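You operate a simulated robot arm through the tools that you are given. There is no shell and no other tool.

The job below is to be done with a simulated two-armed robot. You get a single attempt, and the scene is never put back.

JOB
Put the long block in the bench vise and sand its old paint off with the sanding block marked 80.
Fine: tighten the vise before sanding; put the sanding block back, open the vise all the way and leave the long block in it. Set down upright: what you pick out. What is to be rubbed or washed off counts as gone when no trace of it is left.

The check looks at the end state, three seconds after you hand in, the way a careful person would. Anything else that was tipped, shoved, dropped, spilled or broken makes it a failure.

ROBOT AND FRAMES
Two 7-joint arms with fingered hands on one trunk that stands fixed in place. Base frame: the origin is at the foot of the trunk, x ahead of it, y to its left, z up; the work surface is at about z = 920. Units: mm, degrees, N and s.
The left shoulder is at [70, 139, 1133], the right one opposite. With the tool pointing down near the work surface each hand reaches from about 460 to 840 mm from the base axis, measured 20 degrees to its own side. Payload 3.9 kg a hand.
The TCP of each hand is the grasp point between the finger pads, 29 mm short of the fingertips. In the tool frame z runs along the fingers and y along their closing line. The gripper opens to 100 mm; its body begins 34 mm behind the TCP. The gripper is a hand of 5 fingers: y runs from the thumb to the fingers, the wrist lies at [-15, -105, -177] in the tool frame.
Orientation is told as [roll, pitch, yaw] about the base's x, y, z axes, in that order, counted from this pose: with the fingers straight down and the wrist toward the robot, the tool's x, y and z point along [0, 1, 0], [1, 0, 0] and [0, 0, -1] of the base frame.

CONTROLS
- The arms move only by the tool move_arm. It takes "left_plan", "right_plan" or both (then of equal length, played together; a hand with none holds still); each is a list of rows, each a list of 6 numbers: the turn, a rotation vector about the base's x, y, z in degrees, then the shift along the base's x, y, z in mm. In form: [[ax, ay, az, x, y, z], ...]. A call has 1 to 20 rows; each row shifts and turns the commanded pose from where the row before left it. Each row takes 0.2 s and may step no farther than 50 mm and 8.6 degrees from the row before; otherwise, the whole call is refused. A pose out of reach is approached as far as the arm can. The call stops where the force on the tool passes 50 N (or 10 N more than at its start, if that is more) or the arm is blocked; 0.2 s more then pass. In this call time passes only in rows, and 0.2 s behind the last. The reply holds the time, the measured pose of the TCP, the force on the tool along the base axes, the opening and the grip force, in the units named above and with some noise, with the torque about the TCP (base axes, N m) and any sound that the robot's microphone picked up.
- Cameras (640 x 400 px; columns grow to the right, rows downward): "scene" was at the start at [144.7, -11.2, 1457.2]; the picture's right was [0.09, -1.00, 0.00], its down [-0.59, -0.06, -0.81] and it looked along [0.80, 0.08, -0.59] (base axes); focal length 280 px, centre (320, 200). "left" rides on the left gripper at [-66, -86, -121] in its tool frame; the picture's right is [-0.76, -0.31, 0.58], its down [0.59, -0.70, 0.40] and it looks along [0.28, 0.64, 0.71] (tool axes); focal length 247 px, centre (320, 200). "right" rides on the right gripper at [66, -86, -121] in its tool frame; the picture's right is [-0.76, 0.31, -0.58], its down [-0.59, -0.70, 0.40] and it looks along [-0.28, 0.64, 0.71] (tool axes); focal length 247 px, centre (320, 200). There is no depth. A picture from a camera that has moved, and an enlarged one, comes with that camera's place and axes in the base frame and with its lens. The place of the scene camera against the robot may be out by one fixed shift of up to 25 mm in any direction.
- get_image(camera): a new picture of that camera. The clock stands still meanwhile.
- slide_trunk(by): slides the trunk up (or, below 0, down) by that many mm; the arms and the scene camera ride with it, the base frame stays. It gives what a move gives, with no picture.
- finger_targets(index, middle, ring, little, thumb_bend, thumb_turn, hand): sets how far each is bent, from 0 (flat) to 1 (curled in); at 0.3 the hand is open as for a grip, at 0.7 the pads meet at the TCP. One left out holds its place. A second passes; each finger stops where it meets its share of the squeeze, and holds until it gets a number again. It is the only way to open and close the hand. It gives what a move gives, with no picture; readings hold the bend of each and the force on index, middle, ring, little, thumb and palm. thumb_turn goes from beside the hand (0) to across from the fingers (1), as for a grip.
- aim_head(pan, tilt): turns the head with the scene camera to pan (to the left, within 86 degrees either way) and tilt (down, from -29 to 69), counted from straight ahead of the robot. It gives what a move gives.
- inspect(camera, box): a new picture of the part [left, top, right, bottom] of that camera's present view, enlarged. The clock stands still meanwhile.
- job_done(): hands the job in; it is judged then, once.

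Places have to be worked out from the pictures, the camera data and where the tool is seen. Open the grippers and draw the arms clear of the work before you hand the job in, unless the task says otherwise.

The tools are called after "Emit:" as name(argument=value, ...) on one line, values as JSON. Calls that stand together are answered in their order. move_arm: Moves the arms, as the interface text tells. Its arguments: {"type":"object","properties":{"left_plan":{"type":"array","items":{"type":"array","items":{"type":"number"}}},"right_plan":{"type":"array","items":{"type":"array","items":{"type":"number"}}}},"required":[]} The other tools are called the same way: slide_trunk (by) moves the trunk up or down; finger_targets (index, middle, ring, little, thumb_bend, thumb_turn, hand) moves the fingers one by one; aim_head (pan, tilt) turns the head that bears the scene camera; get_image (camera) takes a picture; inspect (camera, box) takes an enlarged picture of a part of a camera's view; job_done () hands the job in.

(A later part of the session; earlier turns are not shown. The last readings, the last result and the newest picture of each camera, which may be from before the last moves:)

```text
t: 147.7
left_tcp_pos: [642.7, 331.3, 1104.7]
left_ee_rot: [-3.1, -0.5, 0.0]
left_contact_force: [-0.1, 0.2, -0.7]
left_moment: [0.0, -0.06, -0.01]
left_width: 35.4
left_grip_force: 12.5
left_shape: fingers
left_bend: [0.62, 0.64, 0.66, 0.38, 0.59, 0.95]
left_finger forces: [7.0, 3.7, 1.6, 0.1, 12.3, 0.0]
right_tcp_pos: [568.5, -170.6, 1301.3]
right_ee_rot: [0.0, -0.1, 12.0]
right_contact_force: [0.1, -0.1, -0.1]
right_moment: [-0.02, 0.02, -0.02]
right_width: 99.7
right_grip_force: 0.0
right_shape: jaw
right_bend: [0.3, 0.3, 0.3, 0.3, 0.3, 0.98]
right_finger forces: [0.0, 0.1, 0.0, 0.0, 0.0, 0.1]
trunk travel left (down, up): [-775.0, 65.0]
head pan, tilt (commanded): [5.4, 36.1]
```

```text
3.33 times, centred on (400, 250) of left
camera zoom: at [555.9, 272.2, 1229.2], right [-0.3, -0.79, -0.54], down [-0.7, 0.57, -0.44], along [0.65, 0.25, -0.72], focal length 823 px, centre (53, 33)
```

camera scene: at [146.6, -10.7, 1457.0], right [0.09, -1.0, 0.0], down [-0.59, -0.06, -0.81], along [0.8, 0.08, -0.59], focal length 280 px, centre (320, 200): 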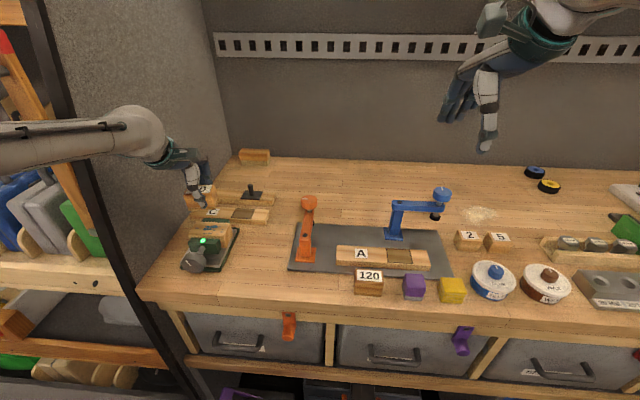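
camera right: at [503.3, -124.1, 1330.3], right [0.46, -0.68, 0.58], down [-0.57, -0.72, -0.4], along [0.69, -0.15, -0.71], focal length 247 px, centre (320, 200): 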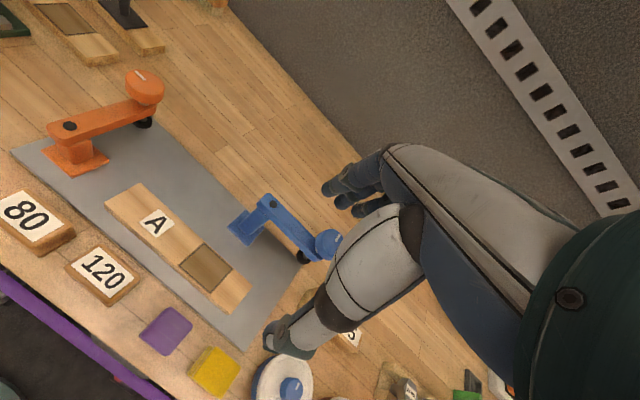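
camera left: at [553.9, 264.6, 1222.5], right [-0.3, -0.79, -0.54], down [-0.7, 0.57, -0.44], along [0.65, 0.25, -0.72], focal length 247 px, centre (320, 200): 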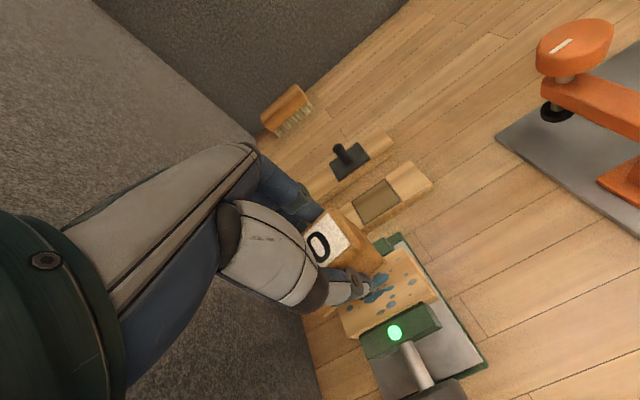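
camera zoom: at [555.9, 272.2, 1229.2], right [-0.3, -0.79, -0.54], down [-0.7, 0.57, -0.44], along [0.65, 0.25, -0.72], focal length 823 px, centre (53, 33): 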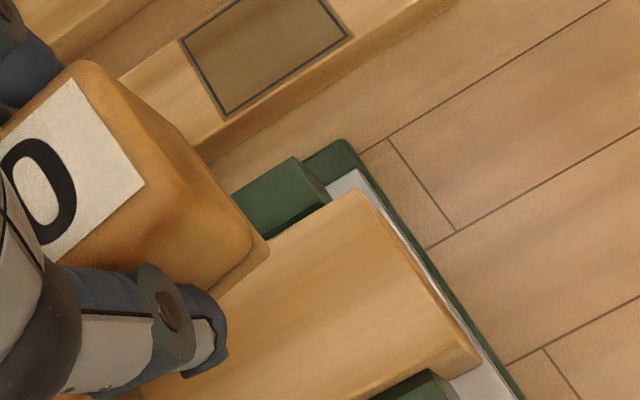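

In the hand the sanding block is turned about +8.5°, so for setting it down square I need hand yaw ≈ −8.5. I carry it back the same way, round the orange clamp, turning the hand.

Emit:
move_arm(left_plan=[[0, 0, 0, -25, -32, 0], [0, 0, 0, -25, -32, 0], [0, 0, 0, -26, -32, 0], [0, 0, 0, -26, -32, 0], [0, 0, -2.1, -5, -42, 0], [0, 0, -2.1, 0, -42, 0], [0, 0, -2.1, 0, -42, 0], [0, 0, -2.2, 0, -45, 0]])

Emit:
get_image(camera="scene")

Emit:
get_image(camera="left")

```text
t: 149.5
left_tcp_pos: [565.0, 65.3, 1103.2]
left_ee_rot: [-2.6, -0.8, -8.6]
left_contact_force: [0.6, 1.0, -1.4]
left_moment: [0.02, -0.06, 0.0]
left_width: 35.1
left_grip_force: 11.5
left_shape: fingers
left_bend: [0.62, 0.65, 0.66, 0.38, 0.59, 0.95]
left_finger forces: [7.0, 3.3, 1.4, 0.0, 11.8, 0.1]
left hand out of reach, approached as far as the arm can: row 3, 4, 7
right_tcp_pos: [568.5, -172.6, 1301.2]
right_ee_rot: [0.1, -0.1, 11.8]
right_contact_force: [0.6, 0.0, -1.0]
right_moment: [0.03, 0.02, 0.0]
right_width: 99.6
right_grip_force: 0.1
right_shape: jaw
right_bend: [0.3, 0.3, 0.3, 0.3, 0.3, 0.98]
right_finger forces: [0.0, 0.0, 0.0, 0.0, 0.0, 0.0]
trunk travel left (down, up): [-775.0, 65.0]
head pan, tilt (commanded): [5.4, 36.1]
```

```text
taken
camera scene: at [144.2, -13.5, 1457.3], right [0.09, -1.0, 0.0], down [-0.59, -0.05, -0.81], along [0.8, 0.08, -0.59], focal length 280 px, centre (320, 200)
```

scene: 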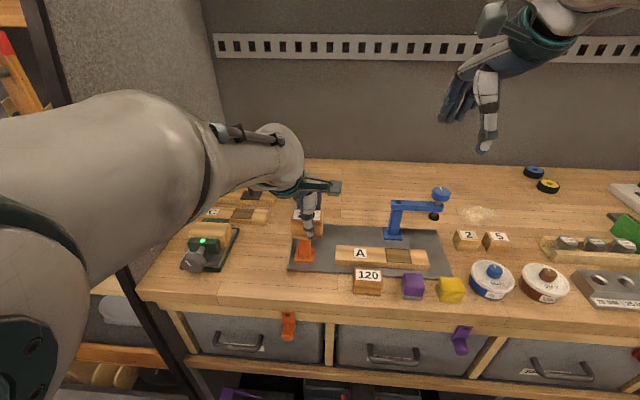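

```text
taken
camera left: at [469.3, 18.7, 1226.1], right [-0.41, -0.73, -0.55], down [-0.6, 0.67, -0.44], along [0.68, 0.15, -0.72], focal length 247 px, centre (320, 200)
```

left: 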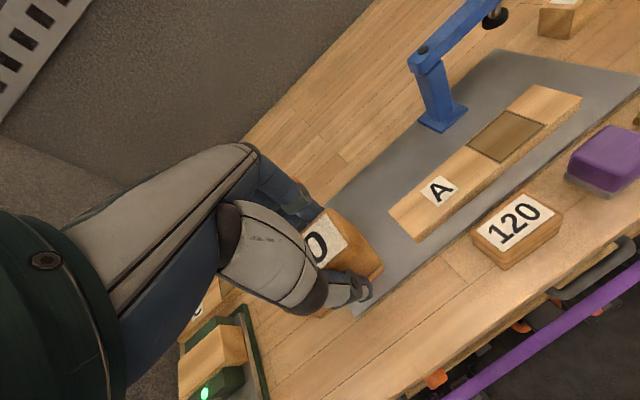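

I shift the rest of the way to above the original spot, [535, 26], and come down somewhat.

Emit:
move_arm(left_plan=[[0, 0, 0, -15, -20, 0], [0, 0, 0, -15, -20, -20], [0, 0, 0, 0, 0, -25]])

Emit:
get_image(camera="left")

Emit:
inspect(camera="scene", box=[270, 190, 400, 310])

```text
t: 150.3
left_tcp_pos: [534.8, 25.8, 1055.5]
left_ee_rot: [-3.0, -0.6, -8.6]
left_contact_force: [1.3, -0.4, -1.1]
left_moment: [0.0, 0.03, 0.04]
left_width: 35.2
left_grip_force: 12.1
left_shape: fingers
left_bend: [0.62, 0.65, 0.66, 0.38, 0.59, 0.95]
left_finger forces: [6.8, 3.4, 1.5, 0.0, 11.6, 0.0]
right_tcp_pos: [569.5, -170.3, 1300.3]
right_ee_rot: [0.0, 0.1, 11.9]
right_contact_force: [0.0, -0.2, -0.5]
right_moment: [-0.01, 0.0, -0.02]
right_width: 99.8
right_grip_force: 0.1
right_shape: jaw
right_bend: [0.3, 0.3, 0.3, 0.3, 0.3, 0.98]
right_finger forces: [0.1, 0.0, 0.0, 0.1, 0.0, 0.1]
trunk travel left (down, up): [-775.0, 65.0]
head pan, tilt (commanded): [5.4, 36.1]
```

```text
taken
camera left: at [439.2, -20.0, 1179.4], right [-0.41, -0.73, -0.54], down [-0.61, 0.66, -0.44], along [0.68, 0.15, -0.72], focal length 247 px, centre (320, 200)
```

left: 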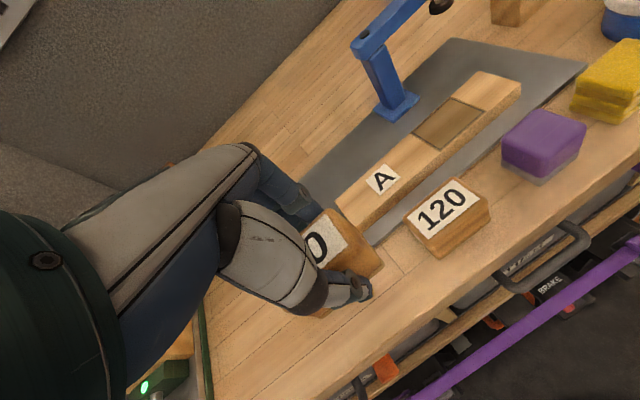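

```text
3.33 times, centred on (335, 250) of scene
camera zoom: at [146.4, -10.4, 1457.1], right [0.09, -1.0, 0.0], down [-0.59, -0.06, -0.81], along [0.8, 0.08, -0.59], focal length 934 px, centre (270, 33)
```

zoom: 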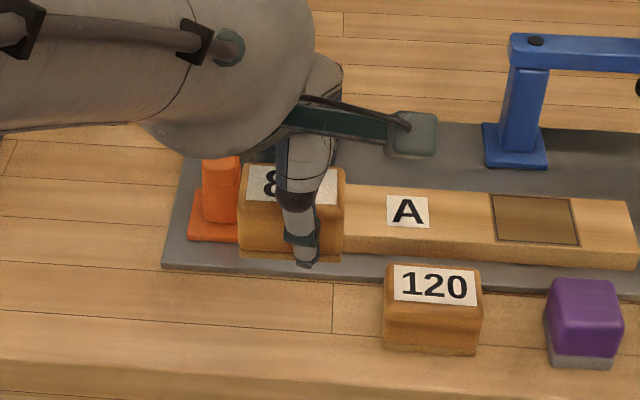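

It now looks parallel to the 120 block. I lower it toward the bench.

Emit:
move_arm(left_plan=[[0, 0, 0, 0, 0, -25], [0, 0, 0, 0, 0, -25], [0, 0, 0, 0, 0, -20], [0, 0, 0, 0, 0, -10]])

Emit:
inspect(camera="scene", box=[270, 220, 400, 310])

Emit:
get_image(camera="left")

```text
t: 151.3
left_tcp_pos: [536.6, 26.4, 975.2]
left_ee_rot: [-3.1, -0.6, -8.4]
left_contact_force: [0.4, 0.2, -0.8]
left_moment: [-0.03, -0.01, -0.03]
left_width: 35.3
left_grip_force: 11.7
left_shape: fingers
left_bend: [0.62, 0.65, 0.66, 0.38, 0.59, 0.95]
left_finger forces: [6.9, 3.3, 1.5, 0.0, 11.6, 0.0]
right_tcp_pos: [568.9, -172.5, 1298.9]
right_ee_rot: [0.0, 0.1, 11.9]
right_contact_force: [-0.2, -0.3, -0.3]
right_moment: [-0.02, 0.0, 0.02]
right_width: 99.9
right_grip_force: 0.0
right_shape: jaw
right_bend: [0.3, 0.3, 0.3, 0.3, 0.3, 0.98]
right_finger forces: [0.0, 0.0, 0.1, 0.0, 0.1, 0.0]
trunk travel left (down, up): [-775.0, 65.0]
head pan, tilt (commanded): [5.4, 36.1]
```

```text
4.44 times, centred on (335, 265) of scene
camera zoom: at [145.4, -11.3, 1457.2], right [0.09, -1.0, 0.0], down [-0.59, -0.06, -0.81], along [0.8, 0.08, -0.59], focal length 1245 px, centre (253, -89)
```

zoom: 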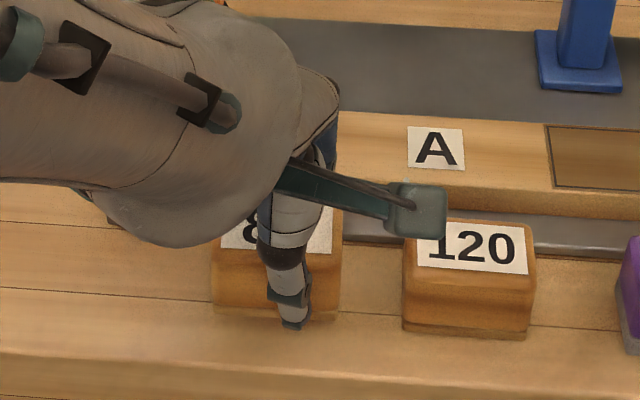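

```text
taken
camera left: at [441.3, -19.1, 1100.2], right [-0.41, -0.73, -0.54], down [-0.61, 0.66, -0.44], along [0.68, 0.15, -0.72], focal length 247 px, centre (320, 200)
```

left: 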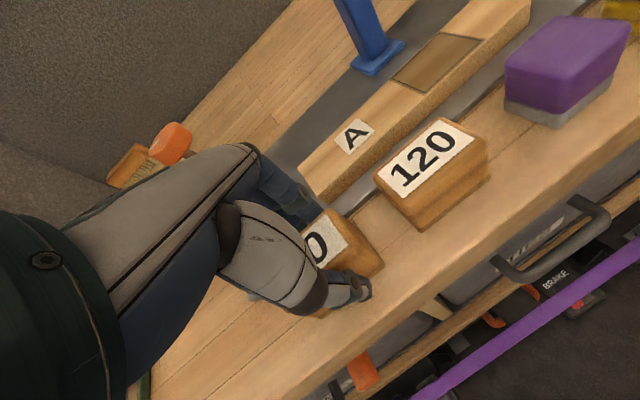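

It lines up with the 120 block as before (spacing within ~2 mm). I lower the last centimetre to contact.

Emit:
move_arm(left_plan=[[0, 0, 0, 1, 0, -5], [0, 0, 0, 1, 0, -3], [0, 0, 0, 0, 0, -1.5], [0, 0, 0, 0, 0, -1.5]])

```text
t: 152.3
left_tcp_pos: [540.0, 26.7, 964.9]
left_ee_rot: [-3.1, -0.6, -8.5]
left_contact_force: [-0.2, 1.0, -1.1]
left_moment: [0.01, -0.03, 0.01]
left_width: 35.2
left_grip_force: 11.8
left_shape: fingers
left_bend: [0.62, 0.65, 0.66, 0.38, 0.59, 0.95]
left_finger forces: [6.9, 3.3, 1.5, 0.1, 11.6, 0.0]
right_tcp_pos: [568.4, -172.8, 1301.1]
right_ee_rot: [-0.1, 0.0, 11.9]
right_contact_force: [0.5, -0.9, 0.3]
right_moment: [0.0, 0.0, 0.05]
right_width: 99.8
right_grip_force: 0.0
right_shape: jaw
right_bend: [0.3, 0.3, 0.3, 0.3, 0.3, 0.98]
right_finger forces: [0.0, 0.0, 0.0, 0.1, 0.0, 0.1]
trunk travel left (down, up): [-775.0, 65.0]
head pan, tilt (commanded): [5.4, 36.1]
```

Not touching yet; I continue down in 1.5 mm steps.

Emit:
move_arm(left_plan=[[0, 0, 0, 0, 0, -1.5], [0, 0, 0, 0, 0, -1.5]])

```text
t: 152.9
left_tcp_pos: [537.1, 27.4, 961.2]
left_ee_rot: [-3.0, -0.7, -8.4]
left_contact_force: [-0.1, 1.1, 1.1]
left_moment: [0.04, 0.05, -0.03]
left_width: 35.2
left_grip_force: 11.1
left_shape: fingers
left_bend: [0.62, 0.65, 0.66, 0.38, 0.59, 0.95]
left_finger forces: [6.9, 3.3, 1.5, 0.0, 11.7, 0.1]
right_tcp_pos: [569.1, -171.5, 1300.8]
right_ee_rot: [0.0, -0.1, 11.9]
right_contact_force: [-1.3, 1.5, 0.5]
right_moment: [-0.01, -0.01, -0.03]
right_width: 99.9
right_grip_force: 0.1
right_shape: jaw
right_bend: [0.3, 0.3, 0.3, 0.3, 0.3, 0.98]
right_finger forces: [0.0, 0.0, 0.1, 0.0, 0.0, 0.0]
trunk travel left (down, up): [-775.0, 65.0]
head pan, tilt (commanded): [5.4, 36.1]
```

Contact is just starting (+1 N); one more millimetre, then a look.

Emit:
move_arm(left_plan=[[0, 0, 0, 0, 0, -1], [0, 0, 0, 0, 0, -0.5]])

Emit:
inspect(camera="scene", box=[270, 220, 400, 310])

```text
t: 153.5
left_tcp_pos: [539.0, 26.6, 962.0]
left_ee_rot: [-3.1, -0.8, -8.4]
left_contact_force: [1.7, 0.7, 6.1]
left_moment: [0.05, 0.08, -0.01]
left_width: 35.4
left_grip_force: 13.0
left_shape: fingers
left_bend: [0.62, 0.65, 0.66, 0.38, 0.59, 0.95]
left_finger forces: [7.6, 3.5, 1.9, 0.1, 11.8, 0.0]
right_tcp_pos: [567.7, -171.2, 1300.8]
right_ee_rot: [-0.1, -0.1, 12.0]
right_contact_force: [-0.3, -0.6, 0.6]
right_moment: [-0.01, 0.03, 0.04]
right_width: 99.9
right_grip_force: 0.0
right_shape: jaw
right_bend: [0.3, 0.3, 0.3, 0.3, 0.3, 0.98]
right_finger forces: [0.0, 0.0, 0.0, 0.0, 0.0, 0.0]
trunk travel left (down, up): [-775.0, 65.0]
head pan, tilt (commanded): [5.4, 36.1]
```

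```text
4.44 times, centred on (335, 265) of scene
camera zoom: at [144.1, -10.7, 1457.4], right [0.09, -1.0, 0.0], down [-0.59, -0.06, -0.81], along [0.8, 0.08, -0.59], focal length 1245 px, centre (253, -89)
```

zoom: 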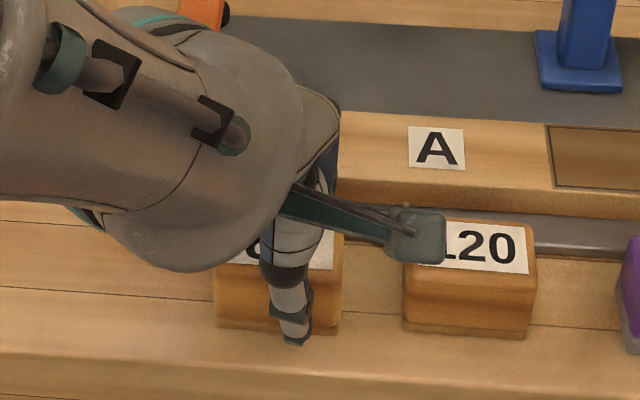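

Seated with 6 N. I open the fingers and rise straight up.

Emit:
finger_targets(hand="left", index=0.4, middle=0.4, ring=0.4, little=0.38, thumb_bend=0.4)

Emit:
move_arm(left_plan=[[0, 0, 0, 0, 0, 12], [0, 0, 0, 0, 0, 25], [0, 0, 0, 0, 0, 35], [0, 0, 0, 0, 5, 40], [0, 0, 0, 5, 30, 25], [0, 0, 0, 5, 40, 10]])

Emit:
get_image(camera="scene")

Emit:
inspect(camera="scene", box=[300, 250, 480, 310])

Emit:
get_image(camera="left")

```text
t: 154.5
left_tcp_pos: [537.2, 26.5, 960.9]
left_ee_rot: [-3.1, -0.7, -8.6]
left_contact_force: [-0.6, -0.3, -0.2]
left_moment: [0.02, -0.01, 0.01]
left_width: 74.4
left_grip_force: 0.0
left_shape: fingers
left_bend: [0.4, 0.4, 0.4, 0.38, 0.4, 0.97]
left_finger forces: [0.0, 0.0, 0.0, 0.0, 0.0, 0.1]
right_tcp_pos: [567.9, -171.0, 1301.7]
right_ee_rot: [0.0, -0.1, 11.9]
right_contact_force: [0.0, 0.2, 0.1]
right_moment: [0.02, 0.0, 0.03]
right_width: 99.8
right_grip_force: 0.0
right_shape: jaw
right_bend: [0.3, 0.3, 0.3, 0.3, 0.3, 0.98]
right_finger forces: [0.0, 0.1, 0.0, 0.0, 0.1, 0.0]
trunk travel left (down, up): [-775.0, 65.0]
head pan, tilt (commanded): [5.4, 36.1]
```

```text
t: 155.9
left_tcp_pos: [548.2, 103.9, 1108.0]
left_ee_rot: [-3.2, -0.7, -8.4]
left_contact_force: [0.3, 0.5, 0.3]
left_moment: [-0.04, 0.0, -0.03]
left_width: 74.6
left_grip_force: 0.1
left_shape: fingers
left_bend: [0.4, 0.4, 0.4, 0.38, 0.4, 0.98]
left_finger forces: [0.1, 0.0, 0.0, 0.0, 0.0, 0.0]
right_tcp_pos: [568.6, -168.2, 1301.1]
right_ee_rot: [0.0, 0.0, 11.8]
right_contact_force: [-0.2, 0.3, -0.4]
right_moment: [-0.03, 0.04, -0.02]
right_width: 99.8
right_grip_force: 0.0
right_shape: jaw
right_bend: [0.3, 0.3, 0.3, 0.3, 0.3, 0.98]
right_finger forces: [0.0, 0.0, 0.1, 0.0, 0.0, 0.0]
trunk travel left (down, up): [-775.0, 65.0]
head pan, tilt (commanded): [5.4, 36.1]
```

```text
taken
camera scene: at [145.0, -8.7, 1457.2], right [0.09, -1.0, 0.0], down [-0.59, -0.06, -0.81], along [0.8, 0.08, -0.59], focal length 280 px, centre (320, 200)
```

scene: 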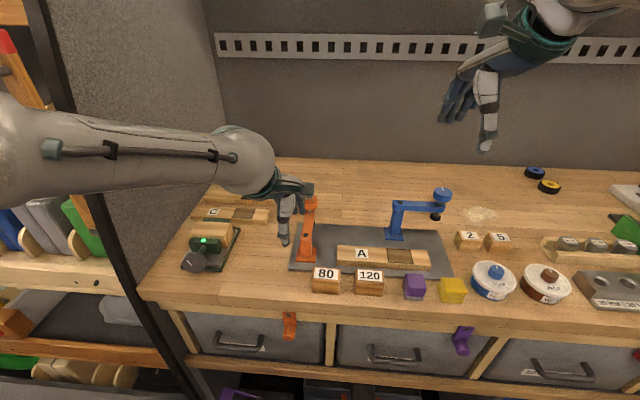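

```text
3.56 times, centred on (390, 280) of scene
camera zoom: at [145.0, -8.7, 1457.2], right [0.09, -1.0, 0.0], down [-0.59, -0.06, -0.81], along [0.8, 0.08, -0.59], focal length 996 px, centre (71, -84)
```

zoom: 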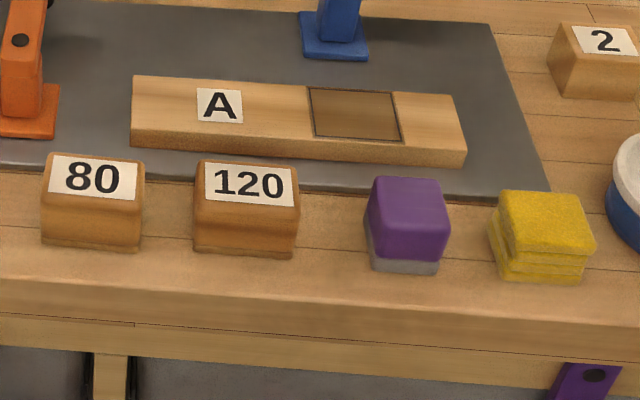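

```text
taken
camera left: at [452.6, 58.4, 1231.8], right [-0.41, -0.74, -0.54], down [-0.61, 0.66, -0.44], along [0.68, 0.15, -0.72], focal length 247 px, centre (320, 200)
```

left: 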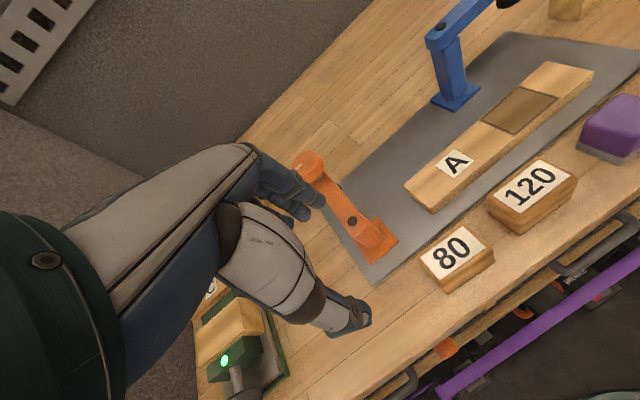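

The 80 block is back in its place, upright and square. Now to open the vise: I move the left hand up and over toward the vise, pre-shape it for the knob, and then lower the trunk as before.

Emit:
move_arm(left_plan=[[1, 0.2, 0, 2, 30, 25], [1, 0.2, 0, 2, 40, 25], [1, 0.2, 0, 2, 40, 25], [0, 0, 0, 2, 40, 20], [0, 0, 0, 2, 40, 10]])

Emit:
finger_targets(hand="left", index=0.43, middle=0.46, ring=0.95, little=0.95, thumb_bend=0.4)

Emit:
slide_trunk(by=-135)

Emit:
get_image(camera="scene")

```text
t: 157.1
left_tcp_pos: [559.5, 298.9, 1212.9]
left_ee_rot: [-0.2, 0.5, -8.5]
left_contact_force: [0.0, 0.4, -0.4]
left_moment: [-0.02, 0.0, 0.02]
left_width: 74.3
left_grip_force: 0.1
left_shape: fingers
left_bend: [0.4, 0.4, 0.4, 0.38, 0.4, 0.98]
left_finger forces: [0.1, 0.0, 0.0, 0.1, 0.0, 0.0]
right_tcp_pos: [568.3, -170.5, 1300.8]
right_ee_rot: [-0.1, 0.0, 11.9]
right_contact_force: [-0.2, -0.2, 0.5]
right_moment: [-0.04, 0.0, 0.01]
right_width: 99.7
right_grip_force: 0.1
right_shape: jaw
right_bend: [0.3, 0.3, 0.3, 0.3, 0.3, 0.98]
right_finger forces: [0.1, 0.1, 0.0, 0.0, 0.1, 0.0]
trunk travel left (down, up): [-775.0, 65.0]
head pan, tilt (commanded): [5.4, 36.1]
```

```text
t: 158.1
left_tcp_pos: [559.2, 297.2, 1214.0]
left_ee_rot: [-0.2, 0.3, -8.6]
left_contact_force: [0.6, -0.1, 0.3]
left_moment: [-0.02, 0.02, -0.01]
left_width: 71.1
left_grip_force: 0.0
left_shape: fingers
left_bend: [0.43, 0.46, 0.96, 0.94, 0.4, 0.98]
left_finger forces: [0.1, 0.1, 0.0, 0.0, 0.1, 0.0]
right_tcp_pos: [567.8, -169.9, 1301.0]
right_ee_rot: [-0.1, -0.1, 11.9]
right_contact_force: [0.5, -0.1, -0.4]
right_moment: [0.0, 0.01, 0.0]
right_width: 99.7
right_grip_force: 0.1
right_shape: jaw
right_bend: [0.3, 0.3, 0.3, 0.3, 0.3, 0.98]
right_finger forces: [0.1, 0.0, 0.0, 0.0, 0.0, 0.1]
trunk travel left (down, up): [-775.0, 65.0]
head pan, tilt (commanded): [5.4, 36.1]
```

```text
t: 159.8
left_tcp_pos: [558.4, 297.3, 1078.6]
left_ee_rot: [-0.1, 0.4, -8.5]
left_contact_force: [1.3, -0.8, 0.1]
left_moment: [-0.01, 0.0, 0.0]
left_width: 71.1
left_grip_force: 0.1
left_shape: fingers
left_bend: [0.43, 0.46, 0.96, 0.94, 0.4, 0.98]
left_finger forces: [0.1, 0.0, 0.1, 0.1, 0.0, 0.0]
right_tcp_pos: [567.5, -170.1, 1164.4]
right_ee_rot: [0.0, -0.1, 11.9]
right_contact_force: [0.8, -0.1, -0.1]
right_moment: [-0.02, 0.03, 0.0]
right_width: 99.9
right_grip_force: 0.0
right_shape: jaw
right_bend: [0.3, 0.3, 0.3, 0.3, 0.3, 0.98]
right_finger forces: [0.0, 0.0, 0.0, 0.0, 0.0, 0.0]
trunk travel left (down, up): [-640.0, 200.0]
head pan, tilt (commanded): [5.4, 36.1]
```

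```text
taken
camera scene: at [144.6, -11.2, 1322.3], right [0.09, -1.0, 0.0], down [-0.59, -0.06, -0.81], along [0.8, 0.08, -0.59], focal length 280 px, centre (320, 200)
```

scene: 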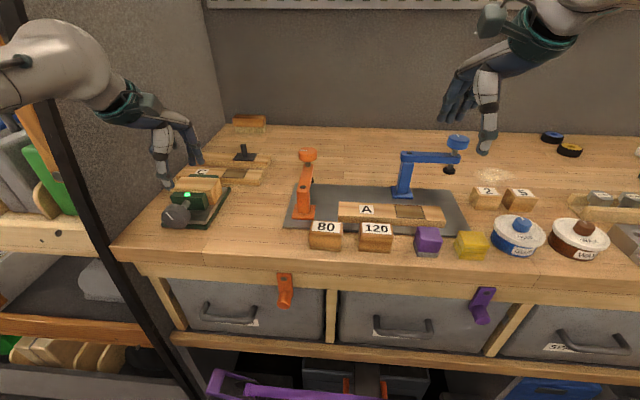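

I turn the hand to yaw 88 above the knob.

Emit:
move_arm(left_plan=[[0, 0, 8, -1, 3, 2], [0, 0, 8, -1, 3, 2], [0, 0, 8, -1, 3, 2], [0, 0, 8, -1, 3, 2], [0, 0, 8, -2, 3, 0], [0, 0, 8, -2, 3, 0], [0, 0, 8, -2, 3, 0], [0, 0, 8, -2, 3, 0], [0, 0, 8, -2, 3, 0], [0, 0, 8, -2, 3, 0], [0, 0, 8, -2, 3, 0], [0, 0, 8, -2, 2, 0]])

Emit:
get_image(camera="left")

Emit:
inspect(camera="left", box=[350, 160, 550, 340])

```text
t: 162.4
left_tcp_pos: [541.1, 332.5, 1086.7]
left_ee_rot: [-0.2, 0.4, 87.6]
left_contact_force: [0.8, 0.1, 0.5]
left_moment: [-0.01, 0.0, 0.01]
left_width: 71.1
left_grip_force: 0.0
left_shape: fingers
left_bend: [0.43, 0.46, 0.96, 0.94, 0.4, 0.98]
left_finger forces: [0.0, 0.0, 0.0, 0.0, 0.0, 0.0]
right_tcp_pos: [569.8, -172.0, 1165.9]
right_ee_rot: [0.0, -0.1, 11.9]
right_contact_force: [0.1, -1.0, 0.5]
right_moment: [0.01, -0.07, -0.03]
right_width: 99.6
right_grip_force: 0.1
right_shape: jaw
right_bend: [0.3, 0.3, 0.3, 0.3, 0.3, 0.98]
right_finger forces: [0.0, 0.0, 0.1, 0.0, 0.1, 0.1]
trunk travel left (down, up): [-640.0, 200.0]
head pan, tilt (commanded): [5.4, 36.1]
```

```text
taken
camera left: at [601.8, 243.9, 1208.1], right [0.75, -0.34, -0.57], down [-0.62, -0.68, -0.4], along [-0.25, 0.65, -0.72], focal length 247 px, centre (320, 200)
```

left: 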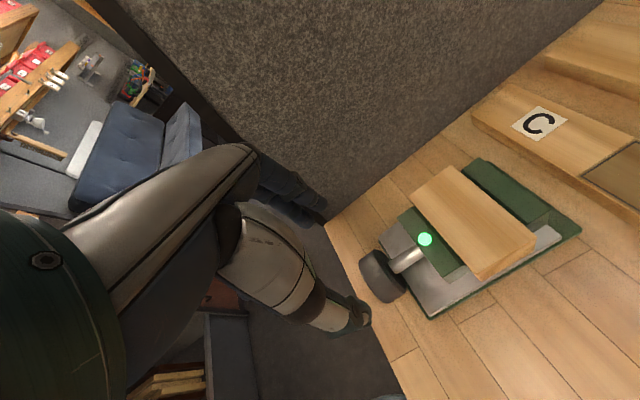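

```text
2.22 times, centred on (450, 250) of left
camera zoom: at [601.8, 243.9, 1208.1], right [0.75, -0.34, -0.57], down [-0.62, -0.68, -0.4], along [-0.25, 0.65, -0.72], focal length 549 px, centre (31, 89)
```

zoom: 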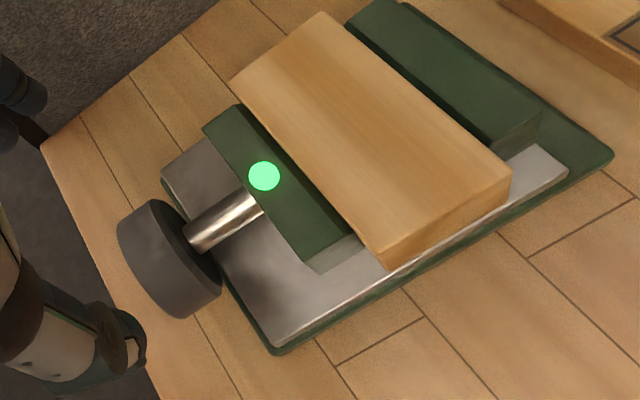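

With this trunk height the pose is exact. I roll to +15° and come down to 65 mm from the knob's axis.

Emit:
move_arm(left_plan=[[7.5, 0, 0, -1.5, -8.6, -33], [7.5, 0, 0, -1.5, -8.7, -34]])

Emit:
inspect(camera="left", box=[280, 130, 520, 350])

```text
t: 163.0
left_tcp_pos: [532.9, 326.1, 1016.5]
left_ee_rot: [0.0, -12.4, 88.5]
left_contact_force: [0.0, 0.4, 0.1]
left_moment: [0.0, -0.05, -0.01]
left_width: 71.2
left_grip_force: 0.0
left_shape: fingers
left_bend: [0.43, 0.46, 0.96, 0.94, 0.4, 0.98]
left_finger forces: [0.1, 0.1, 0.1, 0.1, 0.0, 0.1]
right_tcp_pos: [569.3, -169.4, 1165.5]
right_ee_rot: [-0.1, 0.0, 11.9]
right_contact_force: [-0.2, 0.7, 0.2]
right_moment: [-0.01, 0.0, 0.0]
right_width: 99.8
right_grip_force: 0.0
right_shape: jaw
right_bend: [0.3, 0.3, 0.3, 0.3, 0.3, 0.98]
right_finger forces: [0.0, 0.1, 0.0, 0.0, 0.0, 0.0]
trunk travel left (down, up): [-640.0, 200.0]
head pan, tilt (commanded): [5.4, 36.1]
```

```text
1.82 times, centred on (400, 240) of left
camera zoom: at [595.9, 213.8, 1116.6], right [0.75, -0.2, -0.63], down [-0.61, -0.58, -0.54], along [-0.26, 0.79, -0.56], focal length 449 px, centre (174, 127)
```

zoom: 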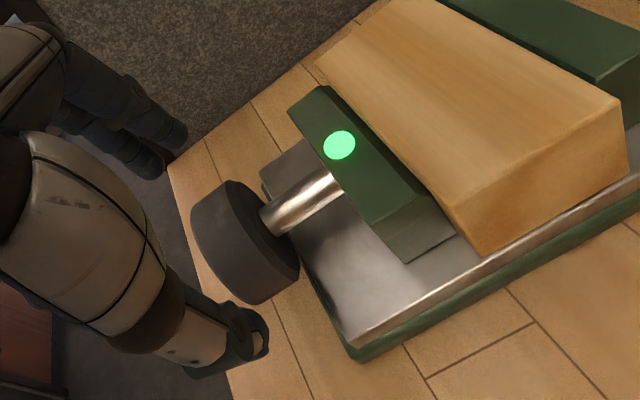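

The reach is still slightly short at this height, so I raise the hand 85 mm and lower the trunk another 80 mm.

Emit:
move_arm(left_plan=[[0, 0, 0, 2, 0, 42], [0, 0, 0, 2, 0, 43]], right_plan=[[0, 0, 0, 0, 0, 40], [0, 0, 0, 0, 0, 40]])

Emit:
slide_trunk(by=-80)

Emit:
get_image(camera="scene")

```text
t: 163.6
left_tcp_pos: [538.5, 321.7, 1110.9]
left_ee_rot: [-0.4, -12.7, 87.9]
left_contact_force: [-0.8, 0.2, 0.8]
left_moment: [0.0, -0.03, -0.04]
left_width: 70.9
left_grip_force: 0.1
left_shape: fingers
left_bend: [0.43, 0.46, 0.96, 0.94, 0.4, 0.98]
left_finger forces: [0.1, 0.1, 0.0, 0.1, 0.0, 0.0]
right_tcp_pos: [571.6, -170.0, 1247.4]
right_ee_rot: [-0.2, 0.0, 11.9]
right_contact_force: [0.0, 0.3, 0.2]
right_moment: [-0.02, 0.04, 0.01]
right_width: 99.9
right_grip_force: 0.0
right_shape: jaw
right_bend: [0.3, 0.3, 0.3, 0.3, 0.3, 0.98]
right_finger forces: [0.0, 0.0, 0.0, 0.0, 0.0, 0.0]
trunk travel left (down, up): [-640.0, 200.0]
head pan, tilt (commanded): [5.4, 36.1]
```

```text
t: 164.7
left_tcp_pos: [539.1, 324.2, 1026.4]
left_ee_rot: [0.0, -12.8, 88.3]
left_contact_force: [0.7, -0.1, -0.2]
left_moment: [-0.01, 0.0, 0.01]
left_width: 71.2
left_grip_force: 0.1
left_shape: fingers
left_bend: [0.43, 0.46, 0.96, 0.94, 0.4, 0.98]
left_finger forces: [0.0, 0.0, 0.0, 0.0, 0.0, 0.1]
right_tcp_pos: [571.0, -169.8, 1167.3]
right_ee_rot: [0.0, -0.1, 12.0]
right_contact_force: [0.6, 0.7, -0.3]
right_moment: [-0.02, -0.02, 0.02]
right_width: 99.7
right_grip_force: 0.1
right_shape: jaw
right_bend: [0.3, 0.3, 0.3, 0.3, 0.3, 0.98]
right_finger forces: [0.2, 0.1, 0.1, 0.0, 0.0, 0.0]
trunk travel left (down, up): [-560.0, 280.0]
head pan, tilt (commanded): [5.4, 36.1]
```

```text
taken
camera scene: at [144.5, -11.2, 1242.3], right [0.09, -1.0, 0.0], down [-0.59, -0.06, -0.81], along [0.8, 0.08, -0.59], focal length 280 px, centre (320, 200)
```

scene: 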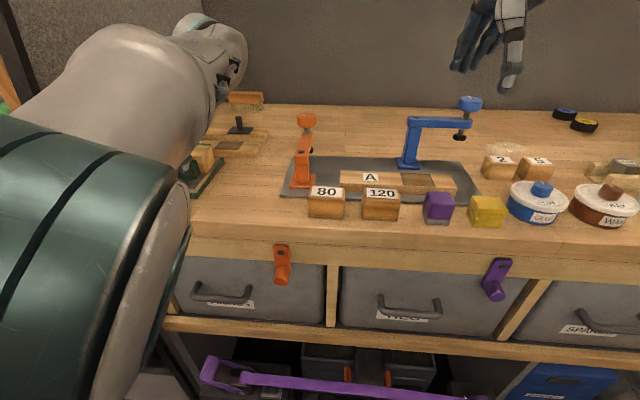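

I command the small correction to the pre-grip pose and see whether it is followed now.

Emit:
move_arm(left_plan=[[0, 0, 0, 0, -4, -3], [0, 0, 0, 0, -3, -3]])

Emit:
inspect(camera="left", box=[280, 130, 520, 350])

```text
t: 165.3
left_tcp_pos: [539.4, 319.6, 1012.5]
left_ee_rot: [0.8, -12.7, 88.4]
left_contact_force: [0.6, -0.4, 0.4]
left_moment: [0.03, -0.02, 0.04]
left_width: 71.0
left_grip_force: 0.0
left_shape: fingers
left_bend: [0.43, 0.46, 0.96, 0.94, 0.4, 0.98]
left_finger forces: [0.1, 0.0, 0.1, 0.0, 0.0, 0.0]
right_tcp_pos: [571.4, -170.1, 1168.1]
right_ee_rot: [0.0, -0.2, 11.9]
right_contact_force: [0.2, -0.4, -0.5]
right_moment: [-0.01, -0.03, 0.0]
right_width: 100.1
right_grip_force: 0.0
right_shape: jaw
right_bend: [0.3, 0.3, 0.3, 0.3, 0.3, 0.98]
right_finger forces: [0.1, 0.0, 0.0, 0.0, 0.0, 0.1]
trunk travel left (down, up): [-560.0, 280.0]
head pan, tilt (commanded): [5.4, 36.1]
```

```text
1.82 times, centred on (400, 240) of left
camera zoom: at [603.2, 207.5, 1112.4], right [0.74, -0.19, -0.64], down [-0.61, -0.58, -0.54], along [-0.27, 0.79, -0.55], focal length 449 px, centre (174, 127)
```

zoom: 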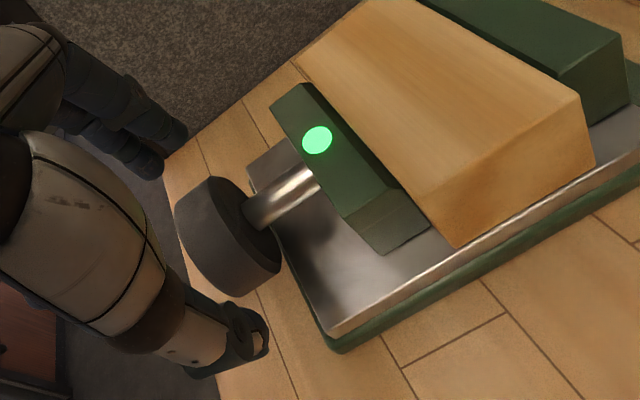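

It is centred on the knob (lateral error ≈0). I advance 37 mm to grip depth.

Emit:
move_arm(left_plan=[[0, 0, 0, -0.5, 2.7, -12], [0, 0, 0, -0.5, 2.7, -12], [0, 0, 0, -0.5, 2.7, -12]])

Emit:
inspect(camera="left", box=[280, 130, 520, 350])

```text
t: 166.1
left_tcp_pos: [537.8, 324.9, 979.7]
left_ee_rot: [0.3, -12.7, 88.4]
left_contact_force: [1.0, 1.3, 0.5]
left_moment: [-0.03, -0.01, 0.01]
left_width: 71.3
left_grip_force: 0.1
left_shape: fingers
left_bend: [0.43, 0.46, 0.96, 0.94, 0.4, 0.98]
left_finger forces: [0.1, 0.0, 0.0, 0.0, 0.0, 0.0]
right_tcp_pos: [573.6, -171.0, 1166.7]
right_ee_rot: [0.0, 0.0, 12.0]
right_contact_force: [0.1, -1.0, 0.2]
right_moment: [0.01, 0.0, -0.02]
right_width: 99.7
right_grip_force: 0.0
right_shape: jaw
right_bend: [0.3, 0.3, 0.3, 0.3, 0.3, 0.98]
right_finger forces: [0.0, 0.1, 0.0, 0.0, 0.1, 0.0]
trunk travel left (down, up): [-560.0, 280.0]
head pan, tilt (commanded): [5.4, 36.1]
```

```text
1.82 times, centred on (400, 240) of left
camera zoom: at [600.6, 213.5, 1079.6], right [0.75, -0.19, -0.63], down [-0.61, -0.58, -0.54], along [-0.27, 0.79, -0.55], focal length 449 px, centre (174, 127)
```

zoom: 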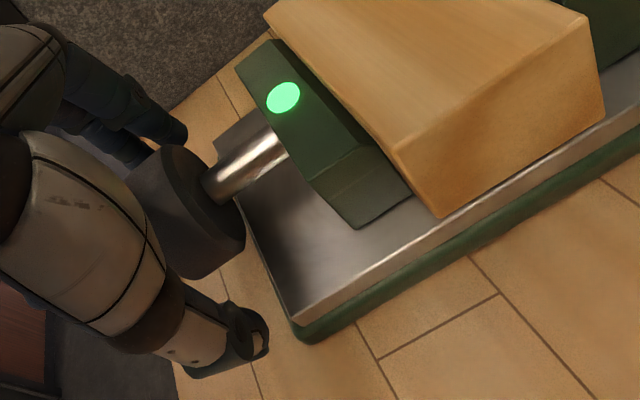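

I ease in 3 mm more, close on the knob, and turn it the opening way (counter-clockwise) by about 50°.

Emit:
move_arm(left_plan=[[0, 0, 0, 0, 2.2, -2.6]])

Emit:
finger_targets(hand="left", index=0.68, middle=0.68, thumb_bend=0.68)

Emit:
move_arm(left_plan=[[-7.25, 0, 0, -0.3, 2.5, 0.4], [-7.25, 0, 0, -0.4, 2.5, 0.1], [-7.25, 0, 0, -0.4, 2.5, -0.25], [-7.25, 0, 0, -0.4, 2.5, -0.55], [-7.25, 0, 0, -0.4, 2.4, -0.9], [-7.25, 0, 0, -0.4, 2.2, -1.1], [-7.2, 0, 0, -0.4, 2.1, -1.4]])

Emit:
inspect(camera="scene", box=[110, 90, 260, 230])

Emit:
inspect(camera="left", box=[280, 130, 520, 350])

```text
t: 166.5
left_tcp_pos: [537.9, 326.0, 977.2]
left_ee_rot: [0.2, -12.7, 88.3]
left_contact_force: [-0.1, -0.4, 0.1]
left_moment: [0.0, -0.03, -0.02]
left_width: 71.0
left_grip_force: 0.1
left_shape: fingers
left_bend: [0.43, 0.46, 0.96, 0.94, 0.4, 0.98]
left_finger forces: [0.0, 0.0, 0.0, 0.1, 0.1, 0.1]
right_tcp_pos: [572.2, -170.9, 1167.2]
right_ee_rot: [0.1, 0.0, 11.9]
right_contact_force: [-1.3, -0.5, 0.5]
right_moment: [-0.03, -0.01, -0.02]
right_width: 99.5
right_grip_force: 0.1
right_shape: jaw
right_bend: [0.3, 0.3, 0.3, 0.3, 0.3, 0.98]
right_finger forces: [0.0, 0.1, 0.1, 0.0, 0.0, 0.0]
trunk travel left (down, up): [-560.0, 280.0]
head pan, tilt (commanded): [5.4, 36.1]
```

```text
t: 167.5
left_tcp_pos: [537.8, 326.1, 978.6]
left_ee_rot: [0.3, -12.6, 88.2]
left_contact_force: [0.8, 11.2, 8.3]
left_moment: [0.24, -0.05, -0.09]
left_width: 43.8
left_grip_force: 13.7
left_shape: fingers
left_bend: [0.5, 0.56, 0.96, 0.94, 0.61, 0.97]
left_finger forces: [12.0, 8.4, 0.0, 0.0, 7.9, 0.0]
right_tcp_pos: [571.1, -169.8, 1166.9]
right_ee_rot: [-0.1, -0.1, 11.9]
right_contact_force: [0.5, 0.5, 0.0]
right_moment: [-0.03, 0.01, -0.02]
right_width: 99.6
right_grip_force: 0.1
right_shape: jaw
right_bend: [0.3, 0.3, 0.3, 0.3, 0.3, 0.98]
right_finger forces: [0.0, 0.1, 0.1, 0.1, 0.0, 0.0]
trunk travel left (down, up): [-560.0, 280.0]
head pan, tilt (commanded): [5.4, 36.1]
```

```text
t: 169.1
left_tcp_pos: [538.4, 339.9, 978.3]
left_ee_rot: [-2.1, 36.2, 86.9]
left_contact_force: [0.4, 22.3, 4.9]
left_moment: [0.58, -0.16, 0.03]
left_width: 43.8
left_grip_force: 18.3
left_shape: fingers
left_bend: [0.48, 0.55, 0.96, 0.94, 0.62, 0.97]
left_finger forces: [21.1, 8.5, 0.0, 0.1, 7.0, 0.0]
right_tcp_pos: [571.4, -166.6, 1167.6]
right_ee_rot: [-0.2, 0.0, 11.9]
right_contact_force: [-0.3, 0.2, 0.2]
right_moment: [0.0, 0.0, 0.0]
right_width: 99.9
right_grip_force: 0.1
right_shape: jaw
right_bend: [0.3, 0.3, 0.3, 0.3, 0.3, 0.98]
right_finger forces: [0.0, 0.2, 0.0, 0.1, 0.0, 0.0]
trunk travel left (down, up): [-560.0, 280.0]
head pan, tilt (commanded): [5.4, 36.1]
```

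```text
2.86 times, centred on (185, 160) of scene
camera zoom: at [144.0, -6.9, 1242.4], right [0.09, -1.0, 0.0], down [-0.59, -0.06, -0.81], along [0.8, 0.07, -0.59], focal length 800 px, centre (706, 314)
```

zoom: 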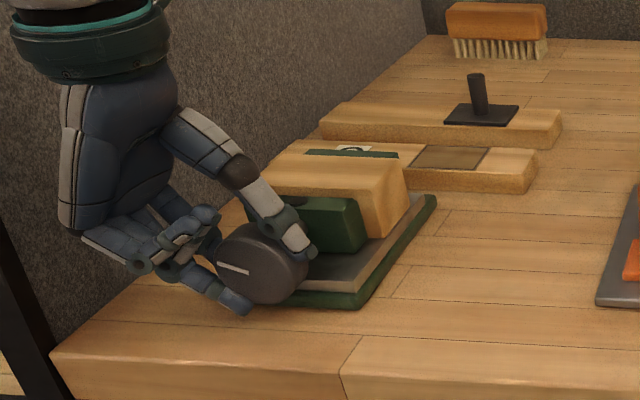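

```text
1.82 times, centred on (400, 240) of left
camera zoom: at [597.4, 339.5, 1128.9], right [0.75, -0.61, -0.26], down [-0.62, -0.78, 0.08], along [-0.25, 0.1, -0.96], focal length 449 px, centre (174, 127)
```

zoom: 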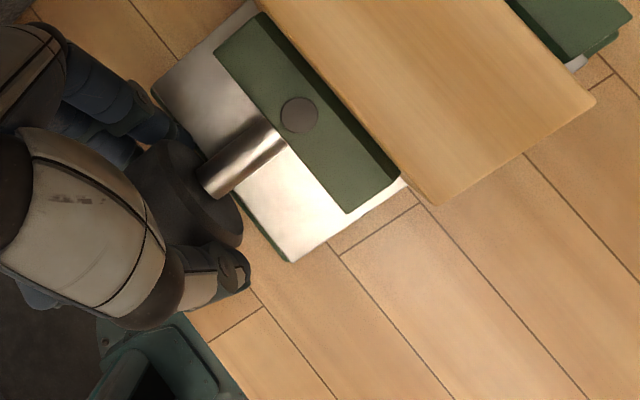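

The indicator went dark: it is loosening. The grip is ~4 mm off-centre toward the thumb, so I release, swing back around to +13° and look before re-gripping with that correction.

Emit:
finger_targets(hand="left", index=0.45, middle=0.48, thumb_bend=0.4)

Emit:
move_arm(left_plan=[[0, 0, 0, 0, 8.8, 12.1], [0, 0, 0, 0, 8.8, 12.1], [0, 0, 0, 0, 8.8, 12.1], [7, 0, 0, 0, -6.7, 4.2], [7, 0, 0, 0, -7.1, 3.5], [7, 0, 0, 0, -7.6, 2.5], [7, 0, 0, 0, -7.7, 1.6], [7, 0, 0, 0, -7.9, 0.7], [7, 0, 0, 0, -8, -0.3], [7, 0, 0, 0, -7.8, -1.3]])

Emit:
inspect(camera="left", box=[280, 130, 520, 350])

```text
t: 170.1
left_tcp_pos: [535.7, 336.7, 980.3]
left_ee_rot: [-2.3, 36.1, 86.9]
left_contact_force: [3.4, 15.0, 21.4]
left_moment: [0.88, -0.36, 0.11]
left_width: 69.5
left_grip_force: 20.8
left_shape: fingers
left_bend: [0.44, 0.47, 0.96, 0.94, 0.4, 0.97]
left_finger forces: [41.1, 0.5, 0.0, 0.0, 0.0, 0.0]
right_tcp_pos: [569.3, -169.5, 1167.5]
right_ee_rot: [-0.1, -0.2, 12.0]
right_contact_force: [-0.1, -0.1, 0.5]
right_moment: [-0.01, 0.02, 0.03]
right_width: 99.7
right_grip_force: 0.0
right_shape: jaw
right_bend: [0.3, 0.3, 0.3, 0.3, 0.3, 0.98]
right_finger forces: [0.1, 0.0, 0.0, 0.0, 0.0, 0.0]
trunk travel left (down, up): [-560.0, 280.0]
head pan, tilt (commanded): [5.4, 36.1]
```

```text
t: 172.3
left_tcp_pos: [536.1, 320.2, 1020.5]
left_ee_rot: [0.4, -11.3, 88.6]
left_contact_force: [0.8, -1.0, -0.7]
left_moment: [-0.03, 0.03, 0.02]
left_width: 68.8
left_grip_force: 0.1
left_shape: fingers
left_bend: [0.45, 0.48, 0.96, 0.94, 0.4, 0.98]
left_finger forces: [0.0, 0.0, 0.0, 0.0, 0.0, 0.1]
right_tcp_pos: [571.8, -170.9, 1166.8]
right_ee_rot: [0.0, -0.1, 11.9]
right_contact_force: [-0.1, 0.0, -0.2]
right_moment: [0.02, 0.0, -0.01]
right_width: 100.1
right_grip_force: 0.0
right_shape: jaw
right_bend: [0.3, 0.3, 0.3, 0.3, 0.3, 0.98]
right_finger forces: [0.0, 0.0, 0.1, 0.0, 0.1, 0.0]
trunk travel left (down, up): [-560.0, 280.0]
head pan, tilt (commanded): [5.4, 36.1]
```

```text
1.82 times, centred on (400, 240) of left
camera zoom: at [598.5, 209.8, 1122.0], right [0.75, -0.2, -0.63], down [-0.61, -0.6, -0.52], along [-0.27, 0.78, -0.57], focal length 449 px, centre (174, 127)
```

zoom: 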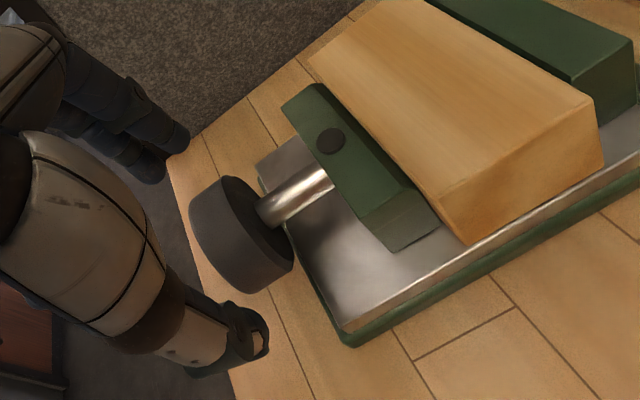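

On release the index pressed against the vise base, so I'll end strokes higher. I roll on to +21°, correct the offset and advance again.

Emit:
move_arm(left_plan=[[5, 0, 0, 0, -5.6, -1.5], [5, 0, 0, 0, -4.6, -1.5], [0, 0, 0, 0, 5.5, -13.5], [0, 0, 0, 0, 5.5, -13.5], [0, 0, 0, 0, 5.3, -13.5]])

Emit:
inspect(camera="left", box=[280, 130, 520, 350])

```text
t: 173.5
left_tcp_pos: [536.0, 318.3, 981.3]
left_ee_rot: [0.2, -20.9, 87.8]
left_contact_force: [0.3, 0.3, 0.0]
left_moment: [0.02, 0.01, 0.0]
left_width: 69.0
left_grip_force: 0.4
left_shape: fingers
left_bend: [0.45, 0.48, 0.96, 0.94, 0.4, 0.98]
left_finger forces: [0.1, 0.2, 0.1, 0.0, 0.1, 0.0]
right_tcp_pos: [571.9, -171.3, 1166.4]
right_ee_rot: [0.0, 0.0, 11.9]
right_contact_force: [0.1, 0.0, -0.3]
right_moment: [0.03, 0.0, 0.01]
right_width: 99.7
right_grip_force: 0.1
right_shape: jaw
right_bend: [0.3, 0.3, 0.3, 0.3, 0.3, 0.98]
right_finger forces: [0.0, 0.1, 0.0, 0.1, 0.0, 0.1]
trunk travel left (down, up): [-560.0, 280.0]
head pan, tilt (commanded): [5.4, 36.1]
```

```text
1.82 times, centred on (400, 240) of left
camera zoom: at [597.1, 193.6, 1063.6], right [0.75, -0.11, -0.65], down [-0.61, -0.49, -0.62], along [-0.25, 0.86, -0.44], focal length 449 px, centre (174, 127)
```

zoom: 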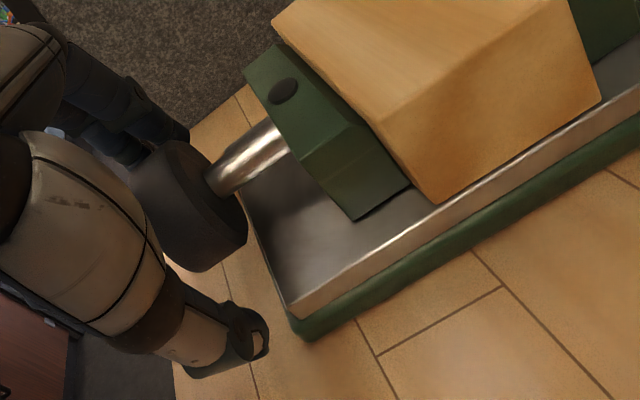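

I'm ~4 mm to the thumb side and a bit shallow; I correct by +6 mm toward the fingers and 7 mm deeper, then close.

Emit:
move_arm(left_plan=[[0, 0, 0, 0, 5, 0.5], [0, 0, 0, 0, 3.1, -4.9]])

Emit:
finger_targets(hand="left", index=0.68, middle=0.68, thumb_bend=0.68)

```text
t: 174.1
left_tcp_pos: [535.7, 327.4, 979.4]
left_ee_rot: [-0.1, -20.9, 88.1]
left_contact_force: [-0.3, 0.1, -0.1]
left_moment: [-0.01, 0.01, 0.02]
left_width: 69.0
left_grip_force: 0.0
left_shape: fingers
left_bend: [0.45, 0.48, 0.96, 0.94, 0.4, 0.98]
left_finger forces: [0.1, 0.0, 0.0, 0.0, 0.1, 0.0]
right_tcp_pos: [572.2, -171.0, 1165.9]
right_ee_rot: [-0.1, 0.1, 11.9]
right_contact_force: [-0.2, 0.1, 0.1]
right_moment: [0.01, 0.01, 0.01]
right_width: 99.7
right_grip_force: 0.0
right_shape: jaw
right_bend: [0.3, 0.3, 0.3, 0.3, 0.3, 0.98]
right_finger forces: [0.0, 0.0, 0.0, 0.1, 0.0, 0.0]
trunk travel left (down, up): [-560.0, 280.0]
head pan, tilt (commanded): [5.4, 36.1]
```

```text
t: 175.1
left_tcp_pos: [533.4, 330.1, 978.0]
left_ee_rot: [0.1, -21.0, 88.4]
left_contact_force: [-1.2, -0.6, 10.2]
left_moment: [0.03, -0.08, 0.01]
left_width: 42.5
left_grip_force: 13.1
left_shape: fingers
left_bend: [0.55, 0.62, 0.96, 0.94, 0.59, 0.97]
left_finger forces: [11.4, 5.0, 0.0, 0.1, 11.3, 0.0]
right_tcp_pos: [570.8, -172.2, 1166.1]
right_ee_rot: [0.0, 0.0, 12.0]
right_contact_force: [0.3, -0.3, -0.1]
right_moment: [0.01, 0.01, -0.01]
right_width: 100.0
right_grip_force: 0.0
right_shape: jaw
right_bend: [0.3, 0.3, 0.3, 0.3, 0.3, 0.98]
right_finger forces: [0.1, 0.0, 0.0, 0.1, 0.0, 0.0]
trunk travel left (down, up): [-560.0, 280.0]
head pan, tilt (commanded): [5.4, 36.1]
```

A symmetric grip now. I turn the knob the opening way by 46°, ending at −25°.

Emit:
move_arm(left_plan=[[-7.7, 0, 0, -0.4, 2.9, 0.8], [-7.7, 0, 0, -0.4, 3.0, 0.4], [-7.7, 0, 0, -0.4, 3.0, 0], [-7.7, 0, 0, -0.4, 3.0, -0.45], [-7.7, 0, 0, -0.4, 2.9, -0.85], [-7.7, 0, 0, -0.4, 2.8, -1.2]])

Emit:
inspect(camera="scene", box=[110, 90, 260, 230])

```text
t: 176.5
left_tcp_pos: [531.3, 341.7, 976.1]
left_ee_rot: [-1.3, 23.5, 87.2]
left_contact_force: [-7.7, 7.1, 4.3]
left_moment: [0.1, 0.12, 0.17]
left_width: 42.4
left_grip_force: 15.8
left_shape: fingers
left_bend: [0.53, 0.64, 0.96, 0.94, 0.6, 0.97]
left_finger forces: [12.5, 8.8, 0.0, 0.0, 10.7, 0.0]
right_tcp_pos: [568.3, -169.7, 1168.0]
right_ee_rot: [-0.2, -0.2, 12.0]
right_contact_force: [0.4, -0.1, -0.6]
right_moment: [0.03, -0.03, 0.0]
right_width: 99.9
right_grip_force: 0.2
right_shape: jaw
right_bend: [0.3, 0.3, 0.3, 0.3, 0.3, 0.98]
right_finger forces: [0.1, 0.0, 0.0, 0.0, 0.1, 0.1]
trunk travel left (down, up): [-560.0, 280.0]
head pan, tilt (commanded): [5.4, 36.1]
```

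```text
2.86 times, centred on (185, 160) of scene
camera zoom: at [142.3, -9.7, 1242.5], right [0.09, -1.0, 0.0], down [-0.59, -0.06, -0.81], along [0.81, 0.08, -0.59], focal length 800 px, centre (706, 314)
```

zoom: 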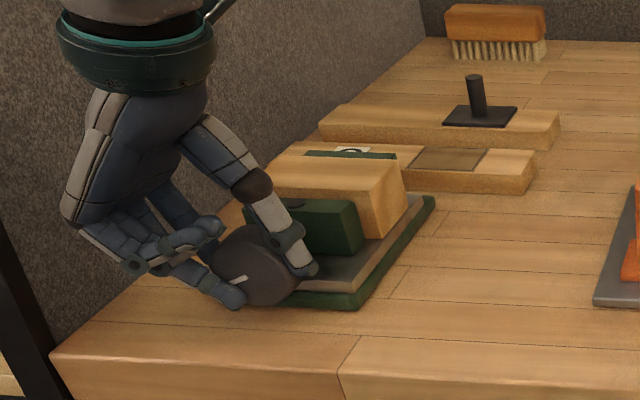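

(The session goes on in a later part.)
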